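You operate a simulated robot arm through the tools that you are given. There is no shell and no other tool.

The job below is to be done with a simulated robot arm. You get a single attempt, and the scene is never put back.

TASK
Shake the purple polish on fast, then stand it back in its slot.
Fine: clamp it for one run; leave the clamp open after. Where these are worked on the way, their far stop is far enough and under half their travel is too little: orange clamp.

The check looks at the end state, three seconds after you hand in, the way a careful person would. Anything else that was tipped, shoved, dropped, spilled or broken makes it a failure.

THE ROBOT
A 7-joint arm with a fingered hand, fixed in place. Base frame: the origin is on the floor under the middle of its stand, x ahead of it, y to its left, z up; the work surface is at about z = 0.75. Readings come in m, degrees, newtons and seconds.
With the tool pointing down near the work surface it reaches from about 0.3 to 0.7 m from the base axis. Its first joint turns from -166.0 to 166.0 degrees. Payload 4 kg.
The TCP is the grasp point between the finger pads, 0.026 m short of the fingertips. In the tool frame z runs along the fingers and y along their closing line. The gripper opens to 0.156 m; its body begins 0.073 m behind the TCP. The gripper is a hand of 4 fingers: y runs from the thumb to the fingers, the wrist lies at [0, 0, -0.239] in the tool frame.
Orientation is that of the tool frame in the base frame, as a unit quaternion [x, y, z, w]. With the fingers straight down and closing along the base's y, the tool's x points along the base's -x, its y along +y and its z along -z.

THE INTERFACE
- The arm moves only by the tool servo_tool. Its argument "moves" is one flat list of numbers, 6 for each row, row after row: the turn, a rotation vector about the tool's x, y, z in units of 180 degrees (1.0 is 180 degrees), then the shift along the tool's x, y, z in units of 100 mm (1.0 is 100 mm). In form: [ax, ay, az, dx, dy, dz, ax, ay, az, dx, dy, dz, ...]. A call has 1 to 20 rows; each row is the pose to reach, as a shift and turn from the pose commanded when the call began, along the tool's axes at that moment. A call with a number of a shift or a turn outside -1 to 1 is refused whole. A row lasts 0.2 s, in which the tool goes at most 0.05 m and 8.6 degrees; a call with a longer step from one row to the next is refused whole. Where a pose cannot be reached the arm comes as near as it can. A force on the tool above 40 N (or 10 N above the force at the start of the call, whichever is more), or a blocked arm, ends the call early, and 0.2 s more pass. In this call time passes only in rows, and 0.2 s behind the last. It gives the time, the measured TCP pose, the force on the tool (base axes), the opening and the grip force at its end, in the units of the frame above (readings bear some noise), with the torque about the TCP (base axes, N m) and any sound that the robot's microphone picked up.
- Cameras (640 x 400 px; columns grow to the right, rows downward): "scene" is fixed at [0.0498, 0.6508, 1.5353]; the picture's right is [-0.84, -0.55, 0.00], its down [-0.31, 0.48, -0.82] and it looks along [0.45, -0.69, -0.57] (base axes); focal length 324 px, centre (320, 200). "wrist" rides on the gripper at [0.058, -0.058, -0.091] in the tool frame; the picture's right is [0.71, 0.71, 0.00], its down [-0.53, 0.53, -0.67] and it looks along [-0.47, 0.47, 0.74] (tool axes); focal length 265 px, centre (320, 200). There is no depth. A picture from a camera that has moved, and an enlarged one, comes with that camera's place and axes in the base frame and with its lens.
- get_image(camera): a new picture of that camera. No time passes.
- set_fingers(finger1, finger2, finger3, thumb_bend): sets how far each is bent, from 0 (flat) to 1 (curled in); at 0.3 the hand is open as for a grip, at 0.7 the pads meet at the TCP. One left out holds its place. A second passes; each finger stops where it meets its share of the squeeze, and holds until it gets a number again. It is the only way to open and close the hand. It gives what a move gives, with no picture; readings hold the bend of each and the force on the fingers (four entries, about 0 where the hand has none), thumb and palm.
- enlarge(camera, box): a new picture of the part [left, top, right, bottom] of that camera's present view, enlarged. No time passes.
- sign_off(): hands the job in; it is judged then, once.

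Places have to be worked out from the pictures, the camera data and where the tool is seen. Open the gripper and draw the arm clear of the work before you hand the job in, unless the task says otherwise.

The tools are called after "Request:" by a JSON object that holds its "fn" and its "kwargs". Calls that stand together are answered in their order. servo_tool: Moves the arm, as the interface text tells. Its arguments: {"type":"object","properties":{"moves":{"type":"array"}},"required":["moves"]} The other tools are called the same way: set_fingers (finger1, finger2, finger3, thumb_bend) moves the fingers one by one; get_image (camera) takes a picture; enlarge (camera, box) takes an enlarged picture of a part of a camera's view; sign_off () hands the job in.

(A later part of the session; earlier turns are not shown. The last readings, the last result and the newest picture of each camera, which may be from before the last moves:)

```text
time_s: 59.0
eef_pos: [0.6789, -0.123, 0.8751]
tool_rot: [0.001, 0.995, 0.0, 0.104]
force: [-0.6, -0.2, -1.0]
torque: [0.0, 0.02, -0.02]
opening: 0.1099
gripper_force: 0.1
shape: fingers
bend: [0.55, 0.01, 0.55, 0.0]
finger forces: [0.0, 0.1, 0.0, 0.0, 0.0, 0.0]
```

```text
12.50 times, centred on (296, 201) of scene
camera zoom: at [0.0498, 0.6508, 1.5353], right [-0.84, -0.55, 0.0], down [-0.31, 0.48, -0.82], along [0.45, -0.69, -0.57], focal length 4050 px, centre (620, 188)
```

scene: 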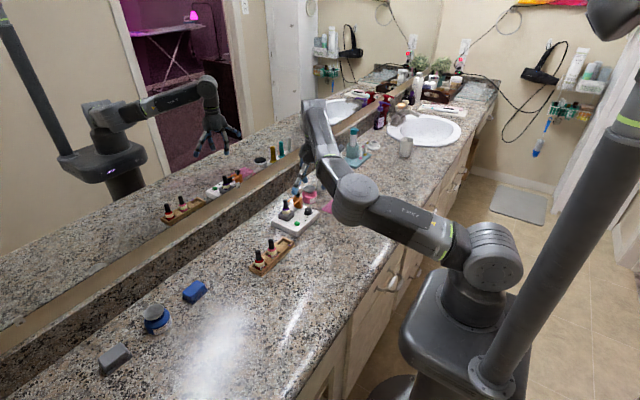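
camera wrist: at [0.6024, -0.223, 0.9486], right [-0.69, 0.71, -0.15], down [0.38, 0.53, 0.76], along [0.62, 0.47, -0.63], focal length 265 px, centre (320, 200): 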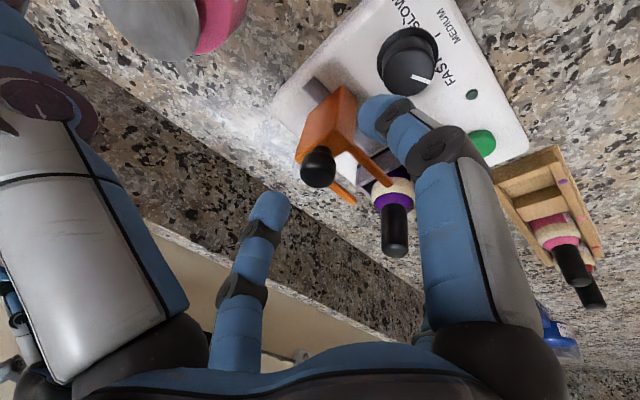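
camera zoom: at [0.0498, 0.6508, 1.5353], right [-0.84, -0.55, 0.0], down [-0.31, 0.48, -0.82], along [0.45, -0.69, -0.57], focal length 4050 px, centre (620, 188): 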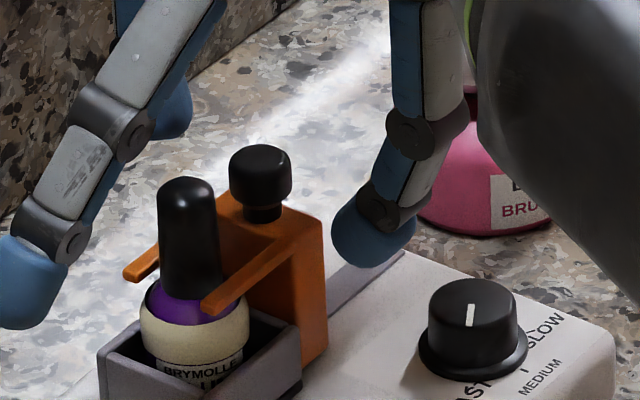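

The clamp stays closed on the bottle. I lift, retreat toward the robot, straighten the hand, and head for the button area.

Request:
{"fn": "servo_tool", "kwargs": {"moves": [0, 0, 0, -0.052, 0, -0.245, 0, 0, 0, -0.104, 0, -0.489, 0, 0.0333, 0, 0.287, 0.2, -0.572, 0, 0.0667, 0, 0.678, 0.44, -0.655]}}

Request:
{"fn": "set_fingers", "kwargs": {"finger1": 0, "finger3": 0.5}}

Request:
{"fn": "get_image", "kwargs": {"camera": "wrist"}}

Request:
{"fn": "enlarge", "kwargs": {"camera": "scene", "box": [260, 150, 360, 240]}}

```text
time_s: 60.0
eef_pos: [0.596, -0.0759, 0.9239]
tool_rot: [0.0, 1.0, 0.0, -0.001]
force: [-0.3, -0.7, 0.5]
torque: [-0.01, 0.03, -0.02]
opening: 0.1098
gripper_force: 0.0
shape: fingers
bend: [0.55, 0.01, 0.55, 0.0]
finger forces: [0.0, 0.0, 0.0, 0.0, 0.0, 0.0]
```

```text
time_s: 61.0
eef_pos: [0.597, -0.0762, 0.9246]
tool_rot: [0.0, 1.0, -0.001, 0.0]
force: [0.5, 0.0, 0.3]
torque: [0.02, 0.0, -0.01]
opening: 0.1486
gripper_force: 0.1
shape: fingers
bend: [0.01, 0.01, 0.5, 0.0]
finger forces: [0.0, 0.1, 0.0, 0.0, 0.1, 0.1]
```

```text
taken
camera wrist: at [0.5395, -0.1347, 1.0156], right [-0.71, 0.71, 0.0], down [0.53, 0.53, 0.67], along [0.47, 0.47, -0.74], focal length 265 px, centre (320, 200)
```

wrist: 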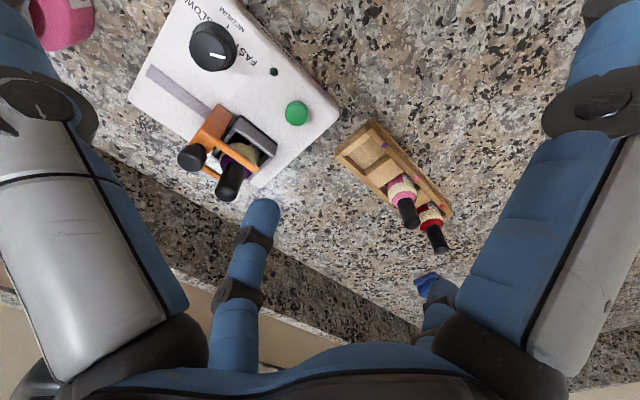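

```text
4.44 times, centred on (310, 195) of scene
camera zoom: at [0.0498, 0.6508, 1.5353], right [-0.84, -0.55, 0.0], down [-0.31, 0.48, -0.82], along [0.45, -0.69, -0.57], focal length 1440 px, centre (364, 222)
```

zoom: 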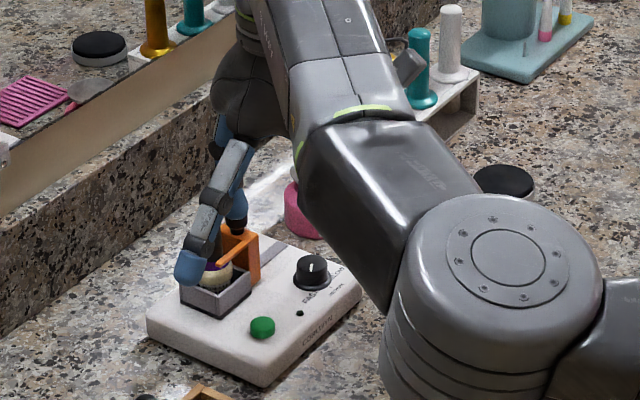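

Finger 3 is the far (+x) finger; at bend 0.5 its tip is about 53 mm ahead of the TCP and 35 mm below. I position it above the green button at (0.624, -0.078).

Request:
{"fn": "servo_tool", "kwargs": {"moves": [0, 0, 0, 0.12, -0.012, 0.2, 0, 0, 0, 0.245, -0.023, 0.4, 0, 0, 0, 0.245, -0.023, 0.6, 0, 0, 0, 0.245, -0.023, 0.745]}}

Request:
{"fn": "get_image", "kwargs": {"camera": "wrist"}}

Request:
{"fn": "enlarge", "kwargs": {"camera": "scene", "box": [275, 180, 345, 240]}}

```text
time_s: 62.0
eef_pos: [0.575, -0.0786, 0.8486]
tool_rot: [0.0, 1.0, 0.0, 0.0]
force: [0.9, -0.6, 0.4]
torque: [0.02, 0.02, -0.01]
opening: 0.1481
gripper_force: 0.0
shape: fingers
bend: [0.01, 0.01, 0.5, 0.0]
finger forces: [0.0, 0.0, 0.1, 0.0, 0.0, 0.1]
```

```text
taken
camera wrist: at [0.5161, -0.1371, 0.9402], right [-0.71, 0.71, 0.0], down [0.53, 0.53, 0.67], along [0.47, 0.47, -0.74], focal length 265 px, centre (320, 200)
```

wrist: 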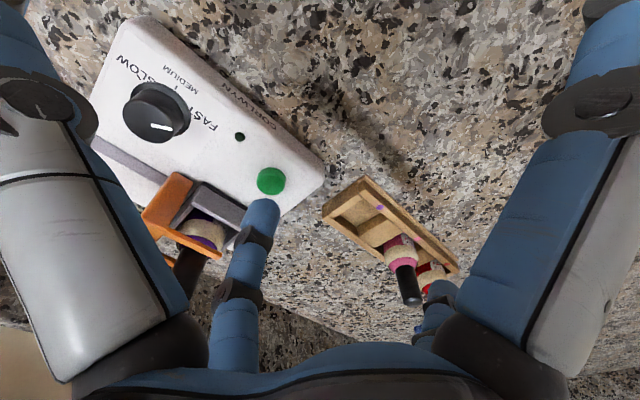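

```text
6.67 times, centred on (310, 210) of scene
camera zoom: at [0.0498, 0.6508, 1.5353], right [-0.84, -0.55, 0.0], down [-0.31, 0.48, -0.82], along [0.45, -0.69, -0.57], focal length 2160 px, centre (387, 133)
```

zoom: 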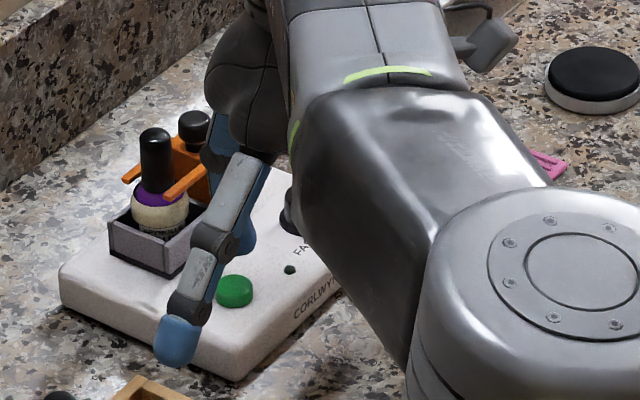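

Fingertip is nearly above the button. I shift 2 mm back and descend 21 mm, then feel for contact in small steps.

Request:
{"fn": "servo_tool", "kwargs": {"moves": [0, 0, 0, 0.02, 0, 0.1, 0, 0, 0, 0.02, 0, 0.21]}}

Request:
{"fn": "enlarge", "kwargs": {"camera": "wrist", "box": [180, 120, 340, 280]}}

Request:
{"fn": "enlarge", "kwargs": {"camera": "scene", "box": [285, 195, 325, 235]}}

```text
time_s: 62.6
eef_pos: [0.573, -0.08, 0.8283]
tool_rot: [0.0, 1.0, -0.001, 0.0]
force: [0.1, 0.2, -0.4]
torque: [-0.02, -0.04, 0.02]
opening: 0.1484
gripper_force: 0.0
shape: fingers
bend: [0.01, 0.01, 0.5, 0.0]
finger forces: [0.1, 0.0, 0.0, 0.0, 0.1, 0.0]
```

```text
2.50 times, centred on (260, 200) of wrist
camera zoom: at [0.5139, -0.1392, 0.9197], right [-0.71, 0.71, 0.0], down [0.53, 0.53, 0.67], along [0.47, 0.47, -0.74], focal length 664 px, centre (470, 200)
```

zoom: 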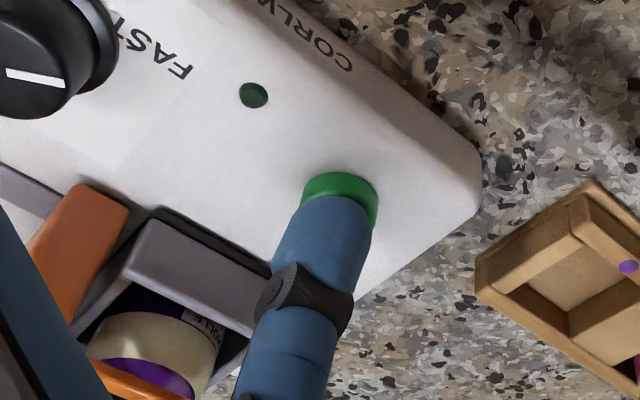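

```text
10.00 times, centred on (305, 215) of scene
camera zoom: at [0.0498, 0.6508, 1.5353], right [-0.84, -0.55, 0.0], down [-0.31, 0.48, -0.82], along [0.45, -0.69, -0.57], focal length 3240 px, centre (470, 50)
```

zoom: 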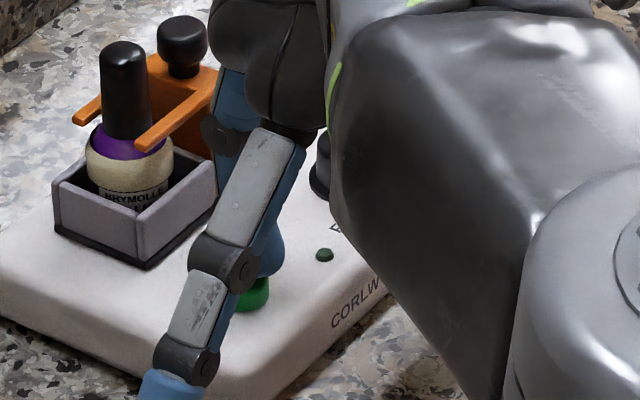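

Nicely over the button. I press down in small steps.

Request:
{"fn": "servo_tool", "kwargs": {"moves": [0, 0, 0, 0.01, 0, 0.03]}}

Request:
{"fn": "servo_tool", "kwargs": {"moves": [0, 0, 0, 0, 0, 0.02]}}

```text
time_s: 63.0
eef_pos: [0.5713, -0.0812, 0.825]
tool_rot: [0.0, 1.0, 0.0, 0.0]
force: [0.4, -0.3, 0.0]
torque: [0.01, -0.01, 0.0]
opening: 0.1485
gripper_force: 0.4
shape: fingers
bend: [0.01, 0.01, 0.5, 0.0]
finger forces: [0.1, 0.1, 0.4, 0.0, 0.0, 0.1]
```

```text
time_s: 63.4
eef_pos: [0.5722, -0.0806, 0.8234]
tool_rot: [0.0, 1.0, 0.0, 0.0]
force: [-0.5, 0.1, 1.7]
torque: [-0.02, -0.07, -0.05]
opening: 0.1486
gripper_force: 0.4
shape: fingers
bend: [0.01, 0.01, 0.5, 0.0]
finger forces: [0.0, 0.0, 1.3, 0.0, 0.0, 0.1]
```

Contact with the button (1.7 N). I press another 2 mm.

Request:
{"fn": "servo_tool", "kwargs": {"moves": [0, 0, 0, 0, 0, 0.02]}}

Request:
{"fn": "enlarge", "kwargs": {"camera": "wrist", "box": [180, 120, 340, 280]}}

```text
time_s: 63.8
eef_pos: [0.5707, -0.0819, 0.8224]
tool_rot: [0.0, 1.0, 0.0, 0.0]
force: [0.6, -0.1, 3.0]
torque: [-0.02, -0.06, 0.01]
opening: 0.1485
gripper_force: 0.8
shape: fingers
bend: [0.01, 0.01, 0.5, 0.0]
finger forces: [0.0, 0.0, 2.0, 0.1, 0.0, 0.1]
heard: click
```

```text
2.50 times, centred on (260, 200) of wrist
camera zoom: at [0.513, -0.1392, 0.9136], right [-0.71, 0.71, 0.0], down [0.53, 0.53, 0.67], along [0.47, 0.47, -0.74], focal length 664 px, centre (470, 200)
```

zoom: 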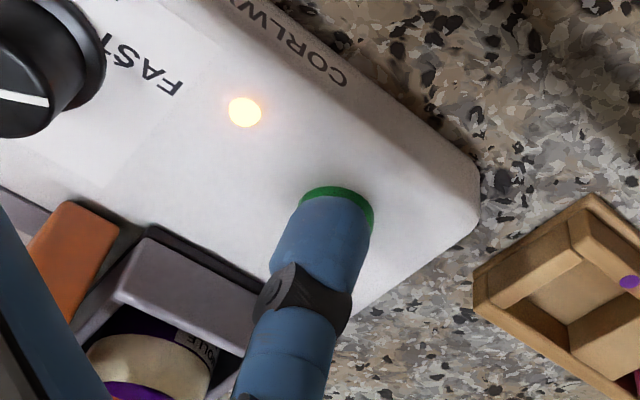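

A click was heard and the lamp is lit: the run has started. I lift the finger off the button.

Request:
{"fn": "servo_tool", "kwargs": {"moves": [0, 0, 0, 0, 0, -0.15, 0, 0, 0, 0, 0, -0.35, 0, 0, 0, 0, 0, -0.6]}}

Request:
{"fn": "enlarge", "kwargs": {"camera": "scene", "box": [275, 180, 345, 240]}}

Request:
{"fn": "enlarge", "kwargs": {"camera": "wrist", "box": [120, 20, 360, 260]}}

```text
time_s: 64.6
eef_pos: [0.571, -0.0828, 0.8816]
tool_rot: [0.0, 1.0, 0.0, -0.001]
force: [0.7, -0.2, 0.1]
torque: [0.0, -0.01, -0.01]
opening: 0.1484
gripper_force: 0.1
shape: fingers
bend: [0.01, 0.01, 0.5, 0.0]
finger forces: [0.1, 0.1, 0.0, 0.0, 0.0, 0.1]
```

```text
6.67 times, centred on (310, 210) of scene
camera zoom: at [0.0498, 0.6508, 1.5353], right [-0.84, -0.55, 0.0], down [-0.31, 0.48, -0.82], along [0.45, -0.69, -0.57], focal length 2160 px, centre (387, 133)
```

zoom: 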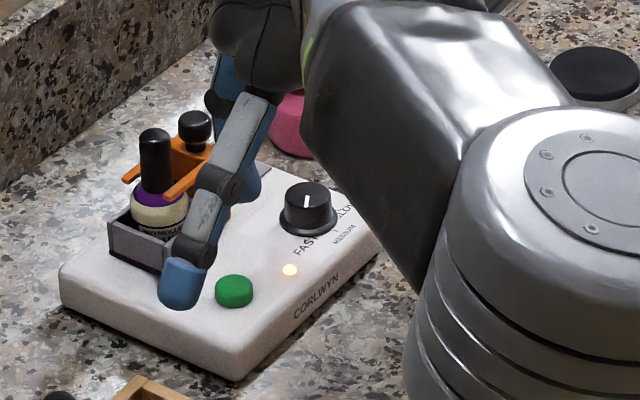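

```text
1.67 times, centred on (240, 140) of wrist
camera zoom: at [0.5137, -0.1409, 0.9739], right [-0.71, 0.71, 0.0], down [0.53, 0.53, 0.67], along [0.47, 0.47, -0.74], focal length 442 px, centre (453, 300)
```

zoom: 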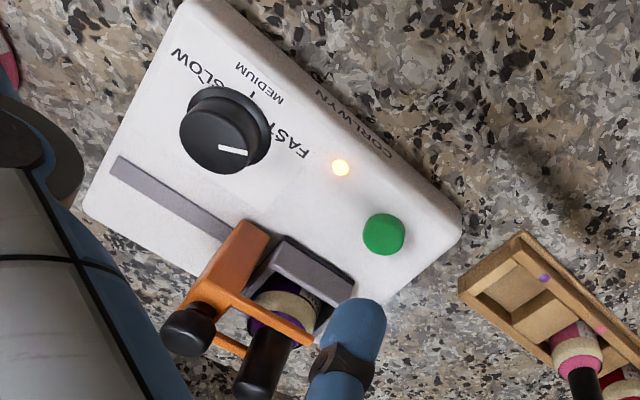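

The lamp glows and the machine runs. I move the hand clear and wait for the run to finish.

Request:
{"fn": "servo_tool", "kwargs": {"moves": [0, 0, 0, 0.2, 0, -0.2, 0, 0, 0, 0.4, 0, -0.4, 0, 0, 0, 0.4, 0, -0.4, 0, 0, 0, 0.4, 0, -0.4, 0, 0, 0, 0.4, 0, -0.4, 0, 0, 0, 0.4, 0, -0.4, 0, 0, 0, 0.4, 0, -0.4, 0, 0, 0, 0.4, 0, -0.4, 0, 0, 0, 0.4, 0, -0.4, 0, 0, 0, 0.4, 0, -0.4]}}

Request:
{"fn": "enlarge", "kwargs": {"camera": "scene", "box": [275, 180, 345, 240]}}

```text
time_s: 66.8
eef_pos: [0.5286, -0.0814, 0.9213]
tool_rot: [0.0, 1.0, 0.0, 0.0]
force: [-0.6, -0.2, -0.6]
torque: [-0.03, 0.0, -0.01]
opening: 0.1484
gripper_force: 0.1
shape: fingers
bend: [0.01, 0.01, 0.5, 0.0]
finger forces: [0.0, 0.1, 0.0, 0.1, 0.0, 0.1]
```

```text
6.67 times, centred on (310, 210) of scene
camera zoom: at [0.0498, 0.6508, 1.5353], right [-0.84, -0.55, 0.0], down [-0.31, 0.48, -0.82], along [0.45, -0.69, -0.57], focal length 2160 px, centre (387, 133)
```

zoom: 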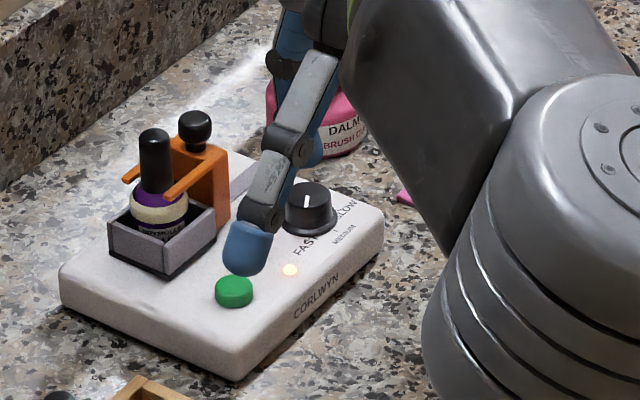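

Still running (lamp on). I wait in place.

Request:
{"fn": "servo_tool", "kwargs": {"moves": [0, 0, 0, 0, 0, 0, 0, 0, 0, 0, 0, 0, 0, 0, 0, 0, 0, 0, 0, 0, 0, 0, 0, 0, 0, 0, 0, 0, 0, 0, 0, 0, 0, 0, 0, 0, 0, 0, 0, 0, 0, 0, 0, 0, 0, 0, 0, 0, 0, 0, 0, 0, 0, 0, 0, 0, 0, 0, 0, 0, 0, 0, 0, 0, 0, 0, 0, 0, 0, 0, 0, 0, 0, 0, 0, 0, 0, 0, 0, 0, 0, 0, 0, 0, 0, 0, 0, 0, 0, 0, 0, 0, 0, 0, 0, 0, 0, 0, 0, 0, 0, 0, 0, 0, 0, 0, 0, 0, 0, 0, 0, 0, 0, 0, 0, 0, 0, 0, 0, 0]}}

Request:
{"fn": "enlarge", "kwargs": {"camera": "scene", "box": [275, 180, 345, 240]}}

```text
time_s: 71.0
eef_pos: [0.5297, -0.0806, 0.9217]
tool_rot: [0.0, 1.0, 0.0, 0.0]
force: [0.6, -0.4, -0.2]
torque: [-0.02, -0.02, 0.01]
opening: 0.1484
gripper_force: 0.1
shape: fingers
bend: [0.01, 0.01, 0.5, 0.0]
finger forces: [0.1, 0.1, 0.1, 0.0, 0.1, 0.0]
```

```text
6.67 times, centred on (310, 210) of scene
camera zoom: at [0.0498, 0.6508, 1.5353], right [-0.84, -0.55, 0.0], down [-0.31, 0.48, -0.82], along [0.45, -0.69, -0.57], focal length 2160 px, centre (387, 133)
```

zoom: 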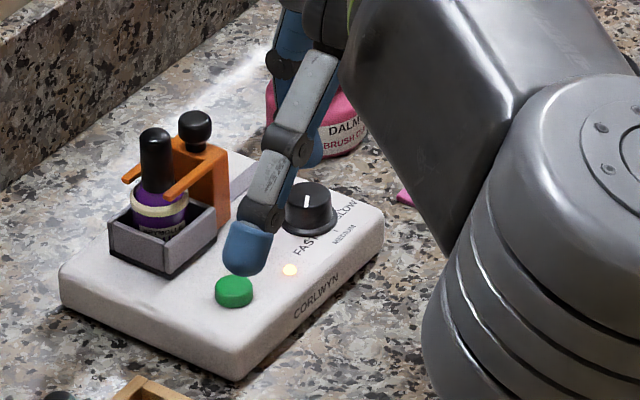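

The bottle is visibly being shaken. I keep waiting.

Request:
{"fn": "servo_tool", "kwargs": {"moves": [0, 0, 0, 0, 0, 0, 0, 0, 0, 0, 0, 0, 0, 0, 0, 0, 0, 0, 0, 0, 0, 0, 0, 0, 0, 0, 0, 0, 0, 0, 0, 0, 0, 0, 0, 0, 0, 0, 0, 0, 0, 0, 0, 0, 0, 0, 0, 0, 0, 0, 0, 0, 0, 0, 0, 0, 0, 0, 0, 0, 0, 0, 0, 0, 0, 0, 0, 0, 0, 0, 0, 0, 0, 0, 0, 0, 0, 0, 0, 0, 0, 0, 0, 0, 0, 0, 0, 0, 0, 0, 0, 0, 0, 0, 0, 0, 0, 0, 0, 0, 0, 0, 0, 0, 0, 0, 0, 0, 0, 0, 0, 0, 0, 0, 0, 0, 0, 0, 0, 0]}}

Request:
{"fn": "enlarge", "kwargs": {"camera": "scene", "box": [275, 180, 345, 240]}}

```text
time_s: 75.2
eef_pos: [0.5291, -0.0805, 0.9207]
tool_rot: [0.0, 1.0, -0.001, 0.0]
force: [-0.3, -0.3, 0.0]
torque: [0.0, 0.03, 0.01]
opening: 0.1485
gripper_force: 0.1
shape: fingers
bend: [0.01, 0.01, 0.5, 0.0]
finger forces: [0.0, 0.0, 0.0, 0.1, 0.0, 0.1]
```

```text
6.67 times, centred on (310, 210) of scene
camera zoom: at [0.0498, 0.6508, 1.5353], right [-0.84, -0.55, 0.0], down [-0.31, 0.48, -0.82], along [0.45, -0.69, -0.57], focal length 2160 px, centre (387, 133)
```

zoom: 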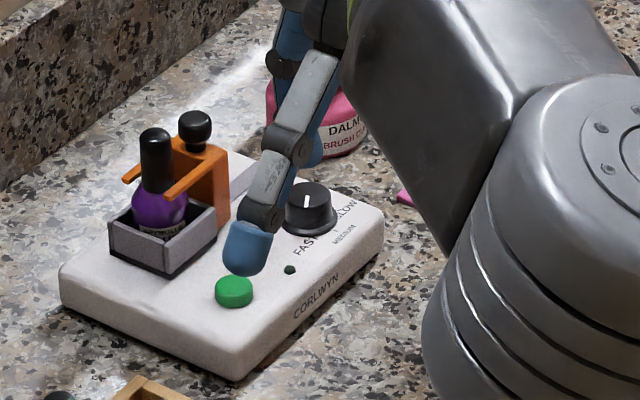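

The lamp is off and the pale settled layer in the bottle is gone — mixed to uniform purple; the run is finished. I check the clamp and bottle closely before reopening.

Request:
{"fn": "enlarge", "kwargs": {"camera": "scene", "box": [278, 185, 314, 217]}}

Request:
{"fn": "get_image", "kwargs": {"camera": "wrist"}}

Request:
{"fn": "enlarge", "kwargs": {"camera": "wrist", "box": [170, 50, 330, 210]}}

```text
12.50 times, centred on (296, 201) of scene
camera zoom: at [0.0498, 0.6508, 1.5353], right [-0.84, -0.55, 0.0], down [-0.31, 0.48, -0.82], along [0.45, -0.69, -0.57], focal length 4050 px, centre (620, 188)
```

zoom: 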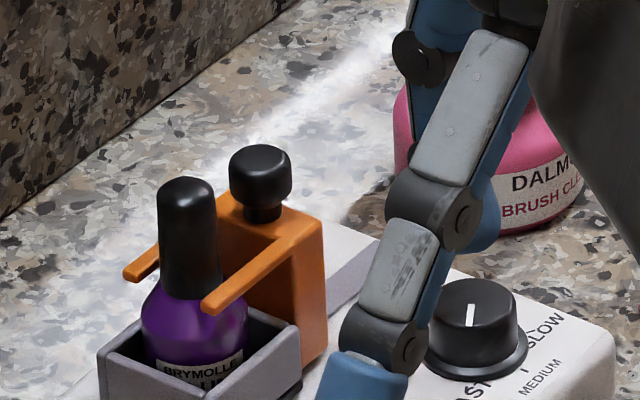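

```text
taken
camera wrist: at [0.4724, -0.1398, 1.0134], right [-0.71, 0.71, 0.0], down [0.53, 0.53, 0.67], along [0.47, 0.47, -0.74], focal length 265 px, centre (320, 200)
```

wrist: 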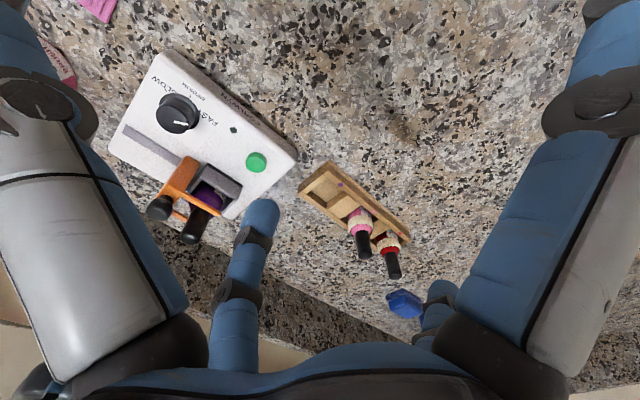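

```text
2.50 times, centred on (250, 130) of wrist
camera zoom: at [0.4724, -0.1398, 1.0134], right [-0.71, 0.71, 0.0], down [0.53, 0.53, 0.67], along [0.47, 0.47, -0.74], focal length 664 px, centre (495, 375)
```

zoom: 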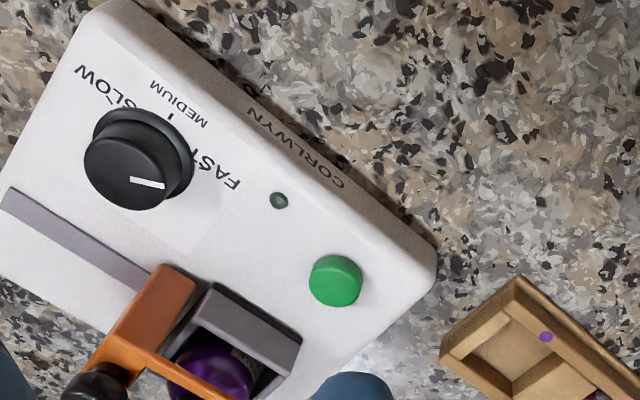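

The clamp is still fully closed and the bottle intact. I set fingers 1/3 as the pair again and travel back toward the knob, now at about (0.6826, -0.1245).

Request:
{"fn": "set_fingers", "kwargs": {"finger1": 0.55, "finger3": 0.55}}

Request:
{"fn": "servo_tool", "kwargs": {"moves": [0, 0, 0, -0.35, -0.2, -0.05, 0, -0.0222, 0, -0.7, -0.44, -0.05, 0, -0.0333, 0, -0.9, -0.44, -0.05]}}

Request:
{"fn": "servo_tool", "kwargs": {"moves": [0, -0.0167, 0, -0.28, 0, 0.13, 0, -0.0333, 0, -0.565, 0, 0.27, 0, -0.0333, 0, -0.565, 0, 0.27]}}

Request:
{"fn": "get_image", "kwargs": {"camera": "wrist"}}

Request:
{"fn": "enlarge", "kwargs": {"camera": "scene", "box": [275, 165, 335, 225]}}

```text
time_s: 76.2
eef_pos: [0.5294, -0.0814, 0.9217]
tool_rot: [-0.001, 1.0, 0.0, 0.0]
force: [0.6, 0.4, -0.4]
torque: [0.0, -0.03, -0.01]
opening: 0.1102
gripper_force: 0.1
shape: fingers
bend: [0.55, 0.01, 0.55, 0.0]
finger forces: [0.0, 0.1, 0.1, 0.1, 0.1, 0.0]
```

```text
time_s: 77.0
eef_pos: [0.619, -0.1268, 0.9267]
tool_rot: [0.001, 0.999, -0.001, 0.052]
force: [0.1, -0.8, 0.1]
torque: [0.01, 0.02, -0.02]
opening: 0.1101
gripper_force: 0.1
shape: fingers
bend: [0.55, 0.01, 0.55, 0.0]
finger forces: [0.0, 0.1, 0.0, 0.1, 0.0, 0.0]
```

```text
time_s: 77.8
eef_pos: [0.6783, -0.1251, 0.9075]
tool_rot: [-0.001, 0.995, 0.001, 0.105]
force: [-1.2, 0.0, -0.9]
torque: [-0.01, 0.0, -0.01]
opening: 0.11
gripper_force: 0.0
shape: fingers
bend: [0.55, 0.01, 0.55, 0.0]
finger forces: [0.0, 0.1, 0.1, 0.0, 0.0, 0.1]
```

```text
taken
camera wrist: at [0.6032, -0.1834, 0.9838], right [-0.69, 0.71, -0.15], down [0.38, 0.53, 0.76], along [0.62, 0.47, -0.63], focal length 265 px, centre (320, 200)
```

wrist: 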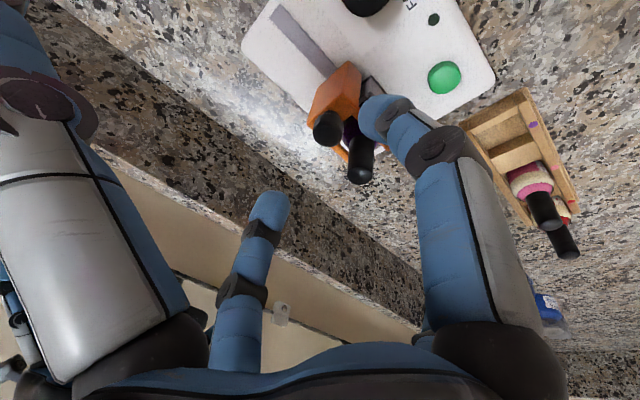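

```text
6.67 times, centred on (305, 195) of scene
camera zoom: at [0.0498, 0.6508, 1.5353], right [-0.84, -0.55, 0.0], down [-0.31, 0.48, -0.82], along [0.45, -0.69, -0.57], focal length 2160 px, centre (420, 233)
```

zoom: 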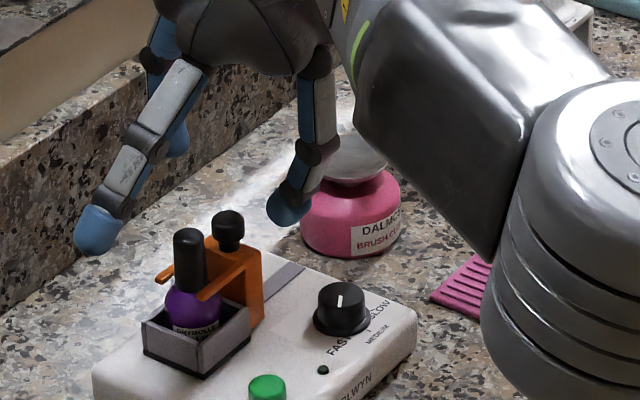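

The knob shows at about (0.682, -0.1265). I lower to gripping height and close fingers 1/3 on it.

Request:
{"fn": "servo_tool", "kwargs": {"moves": [0, 0, 0, 0.035, -0.015, 0.165, 0, 0, 0, 0.07, -0.015, 0.328]}}

Request:
{"fn": "enlarge", "kwargs": {"camera": "scene", "box": [278, 180, 318, 215]}}

Request:
{"fn": "enlarge", "kwargs": {"camera": "wrist", "box": [240, 80, 440, 260]}}

```text
time_s: 78.4
eef_pos: [0.6797, -0.1276, 0.872]
tool_rot: [0.0, 0.995, 0.0, 0.103]
force: [0.5, -0.8, -0.1]
torque: [-0.02, 0.0, -0.04]
opening: 0.11
gripper_force: 0.0
shape: fingers
bend: [0.55, 0.01, 0.55, 0.0]
finger forces: [0.0, 0.0, 0.0, 0.0, 0.0, 0.1]
```

```text
11.43 times, centred on (298, 198) of scene
camera zoom: at [0.0498, 0.6508, 1.5353], right [-0.84, -0.55, 0.0], down [-0.31, 0.48, -0.82], along [0.45, -0.69, -0.57], focal length 3702 px, centre (571, 229)
```

zoom: 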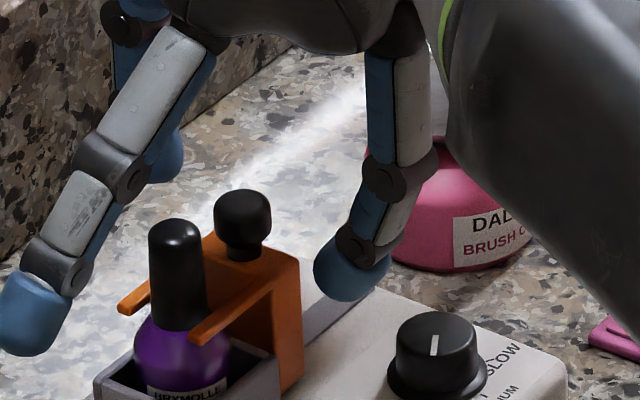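

```text
2.22 times, centred on (340, 170) of wrist
camera zoom: at [0.604, -0.185, 0.9495], right [-0.69, 0.71, -0.15], down [0.38, 0.53, 0.76], along [0.62, 0.47, -0.63], focal length 590 px, centre (276, 267)
```

zoom: 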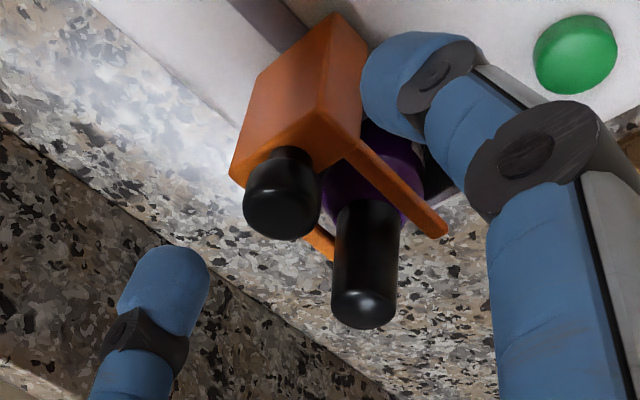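

The knob lies between the fingers, clear of the bottle cap. I raise 2 mm and close.

Request:
{"fn": "servo_tool", "kwargs": {"moves": [0, 0, 0, -0.004, 0, -0.02]}}

Request:
{"fn": "set_fingers", "kwargs": {"finger1": 0.72, "finger3": 0.72}}

Request:
{"fn": "enlarge", "kwargs": {"camera": "wrist", "box": [240, 80, 440, 260]}}

```text
time_s: 78.8
eef_pos: [0.6787, -0.126, 0.8736]
tool_rot: [0.0, 0.995, 0.0, 0.104]
force: [0.8, 0.0, -0.3]
torque: [-0.05, 0.02, -0.01]
opening: 0.11
gripper_force: 0.0
shape: fingers
bend: [0.55, 0.01, 0.55, 0.0]
finger forces: [0.0, 0.1, 0.0, 0.0, 0.0, 0.1]
```

```text
time_s: 79.8
eef_pos: [0.6796, -0.1258, 0.8743]
tool_rot: [0.0, 0.995, 0.0, 0.104]
force: [1.6, -0.2, 0.0]
torque: [-0.04, -0.06, 0.02]
opening: 0.104
gripper_force: 4.4
shape: fingers
bend: [0.67, 0.01, 0.66, 0.0]
finger forces: [4.3, 0.1, 4.6, 0.1, 0.0, 0.1]
```

```text
2.22 times, centred on (340, 170) of wrist
camera zoom: at [0.6038, -0.185, 0.9517], right [-0.69, 0.71, -0.15], down [0.38, 0.53, 0.76], along [0.62, 0.47, -0.63], focal length 590 px, centre (276, 267)
```

zoom: 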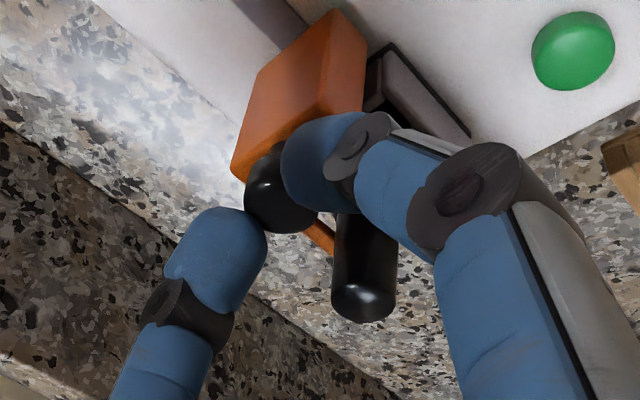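

Knob gripped again. I pull it back in -y by 12 mm and check that only the clamp moves.

Request:
{"fn": "servo_tool", "kwargs": {"moves": [0, 0, 0, 0, -0.06, 0, 0, 0, 0, 0, -0.12, 0]}}

Request:
{"fn": "enlarge", "kwargs": {"camera": "scene", "box": [278, 185, 314, 217]}}

```text
time_s: 80.4
eef_pos: [0.6804, -0.1397, 0.873]
tool_rot: [0.0, 0.995, 0.001, 0.103]
force: [0.0, -0.8, -0.3]
torque: [-0.02, -0.03, 0.0]
opening: 0.1046
gripper_force: 4.8
shape: fingers
bend: [0.67, 0.01, 0.66, 0.0]
finger forces: [5.1, 0.0, 4.2, 0.0, 0.0, 0.0]
```

```text
12.50 times, centred on (296, 201) of scene
camera zoom: at [0.0498, 0.6508, 1.5353], right [-0.84, -0.55, 0.0], down [-0.31, 0.48, -0.82], along [0.45, -0.69, -0.57], focal length 4050 px, centre (620, 188)
```

zoom: 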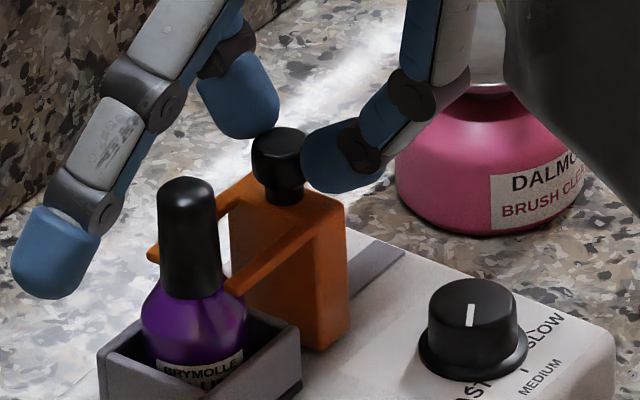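

The clamp slides back and the bottle stays. I continue another 16 mm.

Request:
{"fn": "servo_tool", "kwargs": {"moves": [0, 0, 0, 0, -0.08, 0, 0, 0, 0, 0, -0.16, 0]}}

Request:
{"fn": "enlarge", "kwargs": {"camera": "scene", "box": [278, 185, 314, 217]}}

```text
time_s: 81.0
eef_pos: [0.6793, -0.1541, 0.8742]
tool_rot: [0.0, 0.995, -0.001, 0.104]
force: [0.8, 0.3, 2.3]
torque: [0.0, -0.05, 0.02]
opening: 0.1046
gripper_force: 5.0
shape: fingers
bend: [0.67, 0.01, 0.66, 0.0]
finger forces: [4.8, 0.1, 5.9, 0.0, 0.0, 0.0]
```

```text
12.50 times, centred on (296, 201) of scene
camera zoom: at [0.0498, 0.6508, 1.5353], right [-0.84, -0.55, 0.0], down [-0.31, 0.48, -0.82], along [0.45, -0.69, -0.57], focal length 4050 px, centre (620, 188)
```

zoom: 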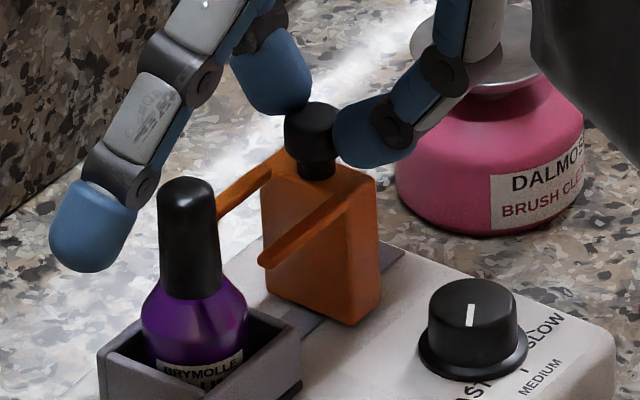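

I pull the remaining ~11 mm back to where it started.

Request:
{"fn": "servo_tool", "kwargs": {"moves": [0, 0, 0, 0, -0.05, 0, 0, 0, 0, 0, -0.1, 0, 0, 0, 0, 0, -0.11, 0]}}

Request:
{"fn": "enlarge", "kwargs": {"camera": "scene", "box": [280, 175, 330, 215]}}

```text
time_s: 81.8
eef_pos: [0.6794, -0.1659, 0.8739]
tool_rot: [0.001, 0.994, 0.0, 0.105]
force: [2.8, 0.4, 2.8]
torque: [-0.03, -0.07, 0.01]
opening: 0.1042
gripper_force: 5.2
shape: fingers
bend: [0.67, 0.01, 0.66, 0.0]
finger forces: [4.1, 0.0, 6.7, 0.0, 0.1, 0.0]
```

```text
10.00 times, centred on (305, 195) of scene
camera zoom: at [0.0498, 0.6508, 1.5353], right [-0.84, -0.55, 0.0], down [-0.31, 0.48, -0.82], along [0.45, -0.69, -0.57], focal length 3240 px, centre (470, 250)
```

zoom: 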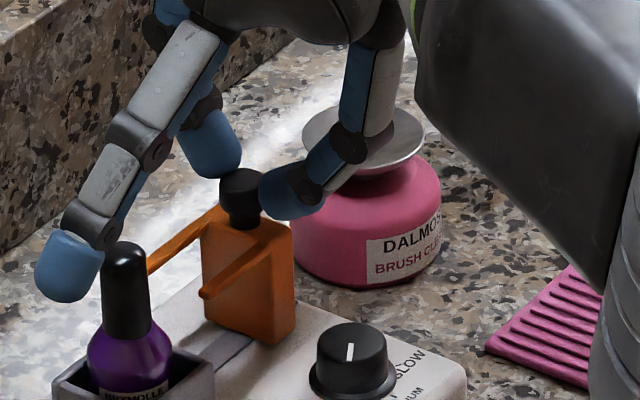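

Nearly at the original spot (1–2 mm short). I pull 2 mm more and feel for the open stop.

Request:
{"fn": "servo_tool", "kwargs": {"moves": [0, 0, 0, 0, -0.02, 0]}}

Request:
{"fn": "enlarge", "kwargs": {"camera": "scene", "box": [280, 175, 330, 215]}}

```text
time_s: 82.2
eef_pos: [0.6786, -0.166, 0.8744]
tool_rot: [0.0, 0.994, 0.0, 0.105]
force: [2.1, 0.1, 2.1]
torque: [0.01, -0.08, 0.02]
opening: 0.1043
gripper_force: 5.4
shape: fingers
bend: [0.67, 0.01, 0.66, 0.0]
finger forces: [3.9, 0.0, 6.8, 0.0, 0.0, 0.0]
```

```text
10.00 times, centred on (305, 195) of scene
camera zoom: at [0.0498, 0.6508, 1.5353], right [-0.84, -0.55, 0.0], down [-0.31, 0.48, -0.82], along [0.45, -0.69, -0.57], focal length 3240 px, centre (470, 250)
```

zoom: 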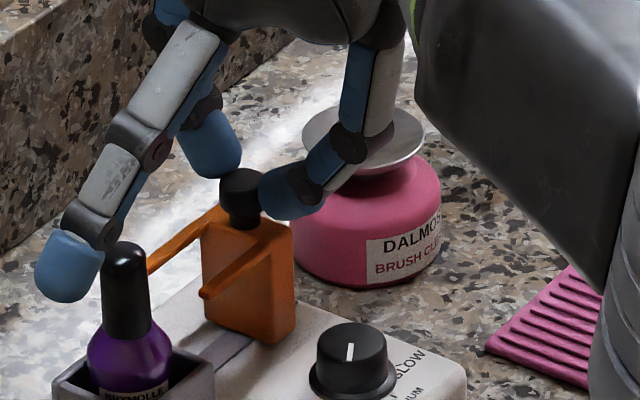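

Little change. One more 3 mm pull to seat it at the open end.

Request:
{"fn": "servo_tool", "kwargs": {"moves": [0, 0, 0, 0, -0.03, 0, 0, 0, 0, 0, -0.03, 0]}}

Request:
{"fn": "enlarge", "kwargs": {"camera": "scene", "box": [280, 175, 330, 215]}}

```text
time_s: 82.8
eef_pos: [0.6795, -0.1656, 0.874]
tool_rot: [0.0, 0.995, 0.001, 0.104]
force: [1.5, -0.5, 2.1]
torque: [0.03, -0.12, -0.02]
opening: 0.1043
gripper_force: 5.4
shape: fingers
bend: [0.67, 0.01, 0.66, 0.0]
finger forces: [4.0, 0.0, 6.9, 0.0, 0.0, 0.0]
out of reach, approached as far as the arm can: row 1, 2
```

```text
10.00 times, centred on (305, 195) of scene
camera zoom: at [0.0498, 0.6508, 1.5353], right [-0.84, -0.55, 0.0], down [-0.31, 0.48, -0.82], along [0.45, -0.69, -0.57], focal length 3240 px, centre (470, 250)
```

zoom: 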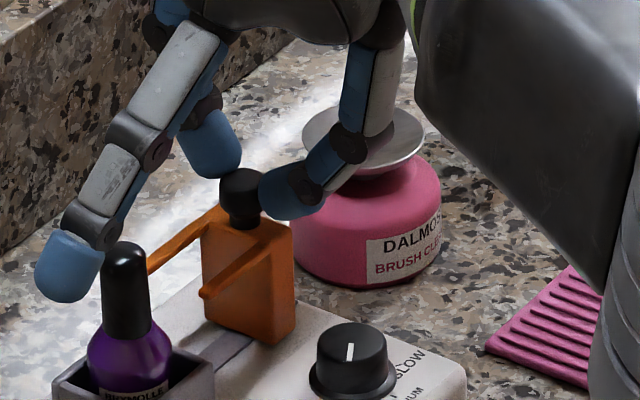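

The arm can't pull farther, and the clamp is within ~1–2 mm of its original open position (about 97% of travel). I release the knob and lift.

Request:
{"fn": "set_fingers", "kwargs": {"finger1": 0.55, "finger3": 0.55}}

Request:
{"fn": "servo_tool", "kwargs": {"moves": [0, 0, 0, -0.052, 0, -0.245, 0, 0, 0, -0.08, 0.05, -0.4, 0, 0, 0, -0.05, 0.2, -0.49]}}

Request:
{"fn": "enlarge", "kwargs": {"camera": "scene", "box": [275, 175, 335, 230]}}

Request:
{"fn": "get_image", "kwargs": {"camera": "wrist"}}

```text
time_s: 83.8
eef_pos: [0.679, -0.1642, 0.8728]
tool_rot: [0.0, 0.995, 0.001, 0.105]
force: [0.1, 0.2, 0.6]
torque: [0.01, -0.01, -0.02]
opening: 0.1098
gripper_force: 0.1
shape: fingers
bend: [0.55, 0.01, 0.55, 0.0]
finger forces: [0.0, 0.0, 0.0, 0.0, 0.0, 0.0]
```

```text
time_s: 84.6
eef_pos: [0.674, -0.1455, 0.9232]
tool_rot: [0.0, 0.995, 0.001, 0.104]
force: [0.0, -0.6, -0.1]
torque: [-0.01, 0.0, -0.03]
opening: 0.1101
gripper_force: 0.1
shape: fingers
bend: [0.55, 0.01, 0.55, 0.0]
finger forces: [0.0, 0.0, 0.1, 0.0, 0.0, 0.0]
out of reach, approached as far as the arm can: row 1, 2
```

```text
7.27 times, centred on (305, 202) of scene
camera zoom: at [0.0498, 0.6508, 1.5353], right [-0.84, -0.55, 0.0], down [-0.31, 0.48, -0.82], along [0.45, -0.69, -0.57], focal length 2356 px, centre (429, 182)
```

zoom: 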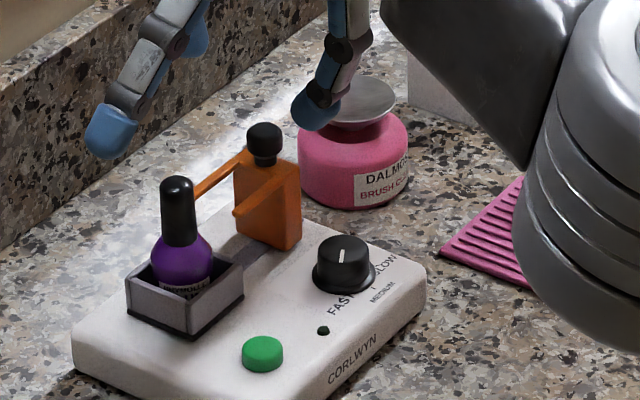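

```text
taken
camera wrist: at [0.5983, -0.2037, 1.0004], right [-0.69, 0.71, -0.15], down [0.38, 0.53, 0.76], along [0.62, 0.47, -0.63], focal length 265 px, centre (320, 200)
```

wrist: 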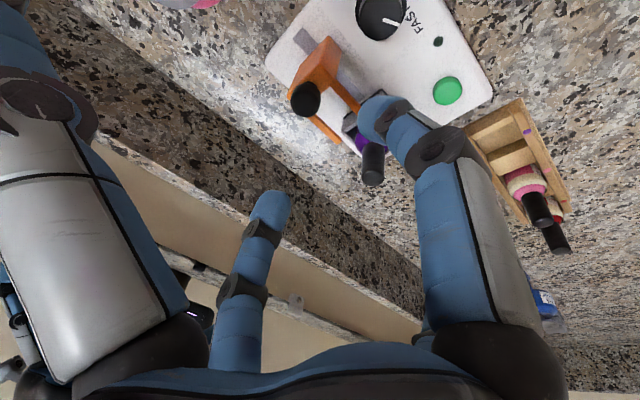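

The clamp is open again and the bottle stands free. I switch to thumb/finger 2 as the pair (pinch along y, which keeps the bottle upright despite the lean) and move above the bottle.

Request:
{"fn": "set_fingers", "kwargs": {"finger1": 0, "finger2": 0.56, "finger3": 0, "thumb_bend": 0.56}}

Request:
{"fn": "servo_tool", "kwargs": {"moves": [0, 0, 0, -0.01, 0.2, 0, 0, 0, 0, -0.03, 0.4, 0.005, 0, 0, 0, -0.06, 0.55, 0.01, 0, 0, 0, -0.06, 0.55, 0.01]}}

Request:
{"fn": "get_image", "kwargs": {"camera": "wrist"}}

Request:
{"fn": "enlarge", "kwargs": {"camera": "scene", "box": [265, 165, 335, 225]}}

```text
time_s: 85.6
eef_pos: [0.6754, -0.1453, 0.9234]
tool_rot: [0.0, 0.995, 0.0, 0.104]
force: [-0.3, 0.6, 1.0]
torque: [0.01, -0.03, 0.0]
opening: 0.1081
gripper_force: 0.1
shape: fingers
bend: [0.01, 0.56, 0.01, 0.56]
finger forces: [0.0, 0.0, 0.1, 0.0, 0.0, 0.0]
```

```text
time_s: 86.6
eef_pos: [0.6789, -0.0912, 0.9235]
tool_rot: [0.0, 0.995, 0.0, 0.104]
force: [0.7, 0.5, -0.4]
torque: [-0.03, -0.02, 0.0]
opening: 0.1077
gripper_force: 0.0
shape: fingers
bend: [0.01, 0.56, 0.01, 0.56]
finger forces: [0.1, 0.0, 0.1, 0.1, 0.0, 0.0]
```

```text
taken
camera wrist: at [0.6046, -0.1492, 1.0006], right [-0.69, 0.71, -0.15], down [0.38, 0.53, 0.76], along [0.62, 0.47, -0.63], focal length 265 px, centre (320, 200)
```

wrist: 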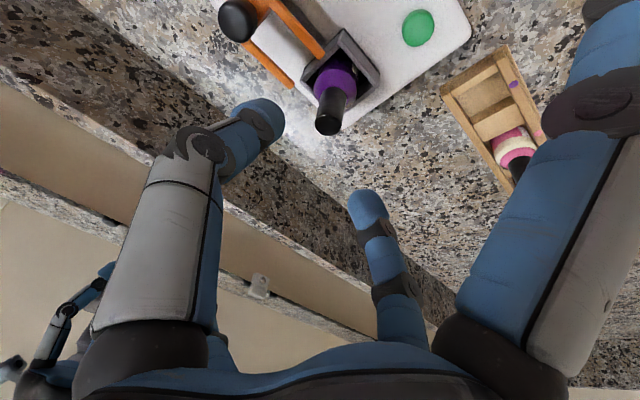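

```text
6.67 times, centred on (300, 195) of scene
camera zoom: at [0.0498, 0.6508, 1.5353], right [-0.84, -0.55, 0.0], down [-0.31, 0.48, -0.82], along [0.45, -0.69, -0.57], focal length 2160 px, centre (453, 233)
```

zoom: 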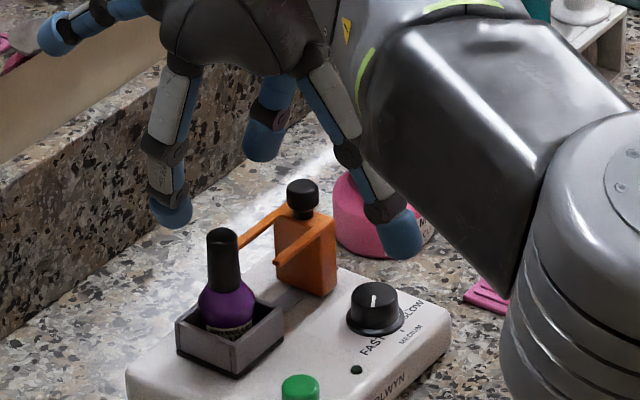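

I zoom to check the cap position relative to the hand.

Request:
{"fn": "enlarge", "kwargs": {"camera": "wrist", "box": [270, 20, 400, 150]}}

Request:
{"fn": "enlarge", "kwargs": {"camera": "scene", "box": [278, 185, 314, 217]}}

```text
3.08 times, centred on (335, 85) of wrist
camera zoom: at [0.6046, -0.1492, 1.0006], right [-0.69, 0.71, -0.15], down [0.38, 0.53, 0.76], along [0.62, 0.47, -0.63], focal length 817 px, centre (274, 554)
```

zoom: 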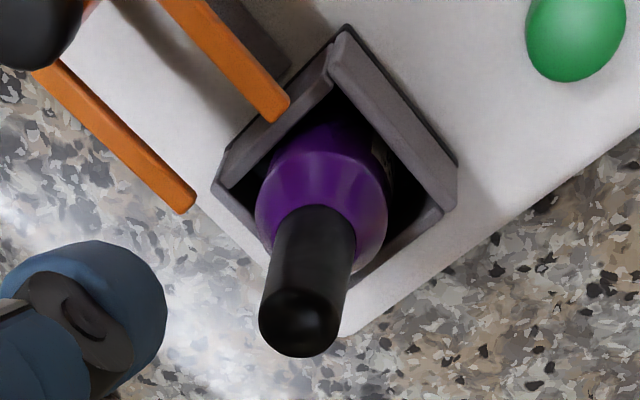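

```text
12.50 times, centred on (296, 201) of scene
camera zoom: at [0.0498, 0.6508, 1.5353], right [-0.84, -0.55, 0.0], down [-0.31, 0.48, -0.82], along [0.45, -0.69, -0.57], focal length 4050 px, centre (620, 188)
```

zoom: 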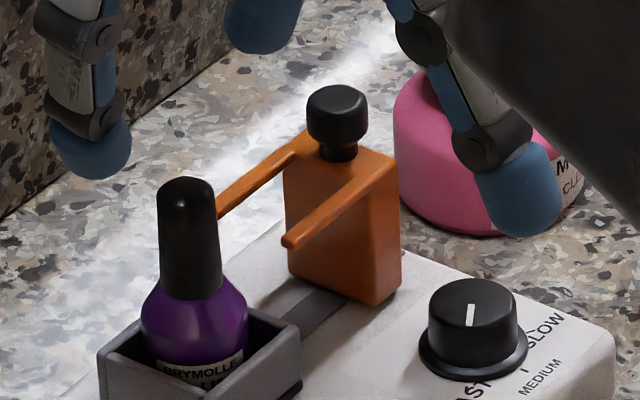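

Cap top at (0.684, -0.092, 0.86), directly under the hand's contact line. I descend most of the way and check thumb clearance over the prongs.

Request:
{"fn": "servo_tool", "kwargs": {"moves": [0, 0, 0, 0.04, -0.005, 0.19, 0, 0, 0, 0.08, -0.01, 0.38]}}

Request:
{"fn": "get_image", "kwargs": {"camera": "wrist"}}

Request:
{"fn": "enlarge", "kwargs": {"camera": "scene", "box": [275, 180, 315, 215]}}

```text
time_s: 87.2
eef_pos: [0.6801, -0.0917, 0.8839]
tool_rot: [0.001, 0.995, 0.0, 0.104]
force: [0.1, 0.3, 0.5]
torque: [-0.01, 0.04, 0.01]
opening: 0.1079
gripper_force: 0.0
shape: fingers
bend: [0.01, 0.56, 0.01, 0.56]
finger forces: [0.0, 0.0, 0.0, 0.1, 0.0, 0.0]
```

```text
taken
camera wrist: at [0.6044, -0.1506, 0.9615], right [-0.69, 0.71, -0.15], down [0.38, 0.53, 0.76], along [0.62, 0.47, -0.63], focal length 265 px, centre (320, 200)
```

wrist: 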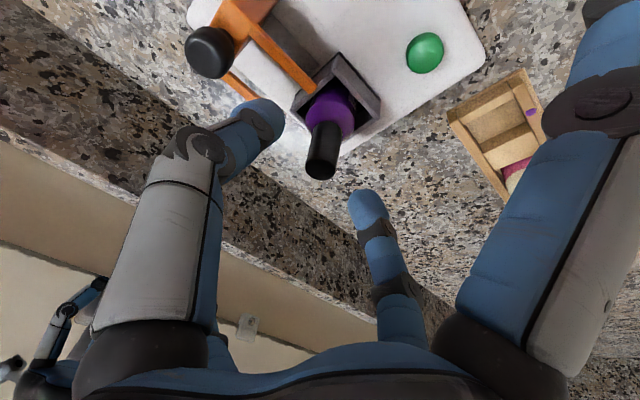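

```text
11.43 times, centred on (295, 198) of scene
camera zoom: at [0.0498, 0.6508, 1.5353], right [-0.84, -0.55, 0.0], down [-0.31, 0.48, -0.82], along [0.45, -0.69, -0.57], focal length 3702 px, centre (606, 229)
```

zoom: 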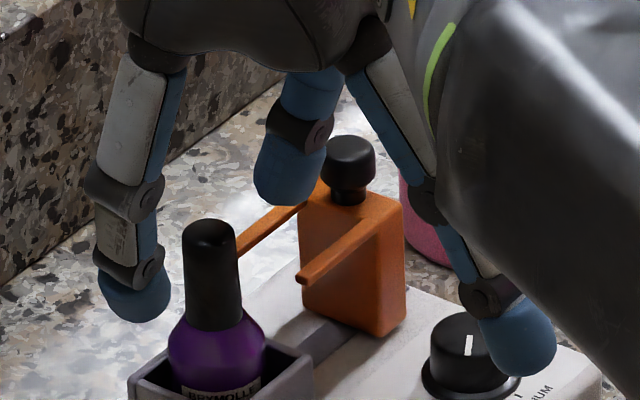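

Thumb is behind the cap above the prongs, finger 2 in front. I descend the last ~9 mm and close.

Request:
{"fn": "servo_tool", "kwargs": {"moves": [0, 0, 0, 0.01, 0, 0.045, 0, 0, 0, 0.019, 0, 0.09]}}

Request:
{"fn": "enlarge", "kwargs": {"camera": "scene", "box": [275, 180, 315, 215]}}

Request:
{"fn": "enlarge", "kwargs": {"camera": "wrist", "box": [200, 50, 400, 230]}}

```text
time_s: 87.8
eef_pos: [0.6791, -0.092, 0.8753]
tool_rot: [0.0, 0.995, 0.001, 0.104]
force: [-0.7, 0.0, -0.8]
torque: [-0.01, -0.02, 0.04]
opening: 0.1079
gripper_force: 0.0
shape: fingers
bend: [0.01, 0.56, 0.01, 0.56]
finger forces: [0.1, 0.1, 0.0, 0.1, 0.1, 0.0]
```

```text
11.43 times, centred on (295, 198) of scene
camera zoom: at [0.0498, 0.6508, 1.5353], right [-0.84, -0.55, 0.0], down [-0.31, 0.48, -0.82], along [0.45, -0.69, -0.57], focal length 3702 px, centre (606, 229)
```

zoom: 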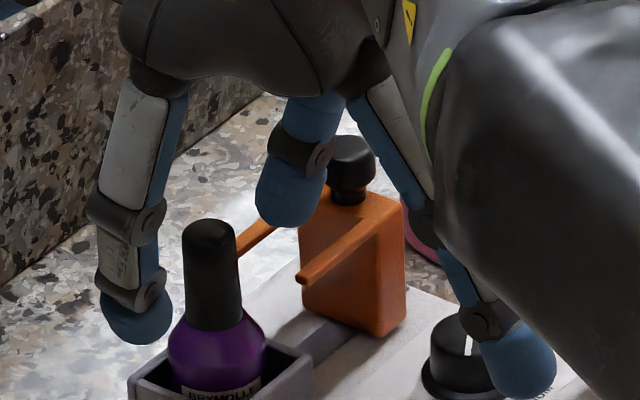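

```text
2.22 times, centred on (300, 140) of wrist
camera zoom: at [0.6044, -0.1505, 0.9529], right [-0.69, 0.71, -0.15], down [0.38, 0.53, 0.76], along [0.62, 0.47, -0.63], focal length 590 px, centre (364, 333)
```

zoom: 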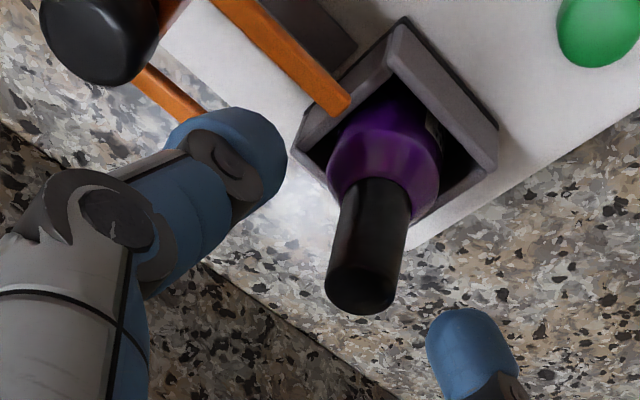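

Aligned. I close thumb and finger 2 on the cap.

Request:
{"fn": "set_fingers", "kwargs": {"finger2": 0.75, "thumb_bend": 0.75}}

Request:
{"fn": "enlarge", "kwargs": {"camera": "scene", "box": [275, 180, 315, 215]}}

Request:
{"fn": "enlarge", "kwargs": {"camera": "wrist", "box": [200, 50, 400, 230]}}

```text
time_s: 88.8
eef_pos: [0.6802, -0.0915, 0.8743]
tool_rot: [0.001, 0.995, 0.0, 0.104]
force: [-0.5, -0.1, 0.4]
torque: [0.0, 0.03, 0.03]
opening: 0.1019
gripper_force: 9.4
shape: fingers
bend: [0.01, 0.64, 0.01, 0.68]
finger forces: [0.0, 9.6, 0.1, 0.0, 9.6, 0.0]
```

```text
11.43 times, centred on (295, 198) of scene
camera zoom: at [0.0498, 0.6508, 1.5353], right [-0.84, -0.55, 0.0], down [-0.31, 0.48, -0.82], along [0.45, -0.69, -0.57], focal length 3702 px, centre (606, 229)
```

zoom: 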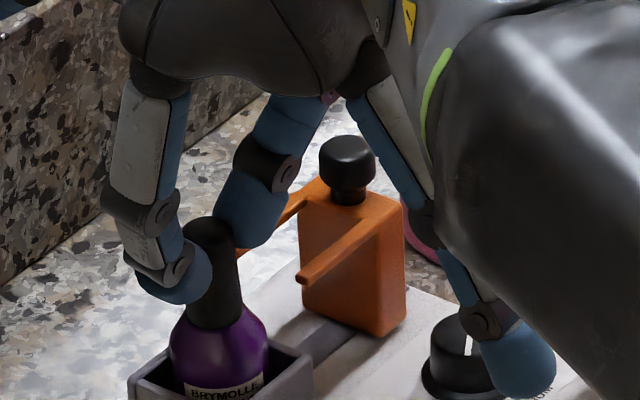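

```text
2.22 times, centred on (300, 140) of wrist
camera zoom: at [0.6044, -0.1505, 0.953], right [-0.69, 0.71, -0.15], down [0.38, 0.53, 0.76], along [0.62, 0.47, -0.63], focal length 590 px, centre (364, 333)
```

zoom: 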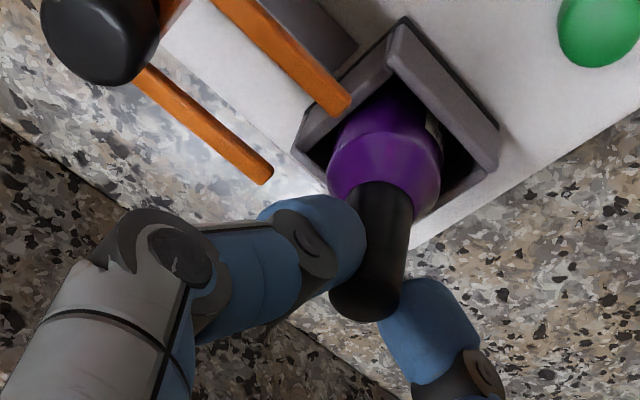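

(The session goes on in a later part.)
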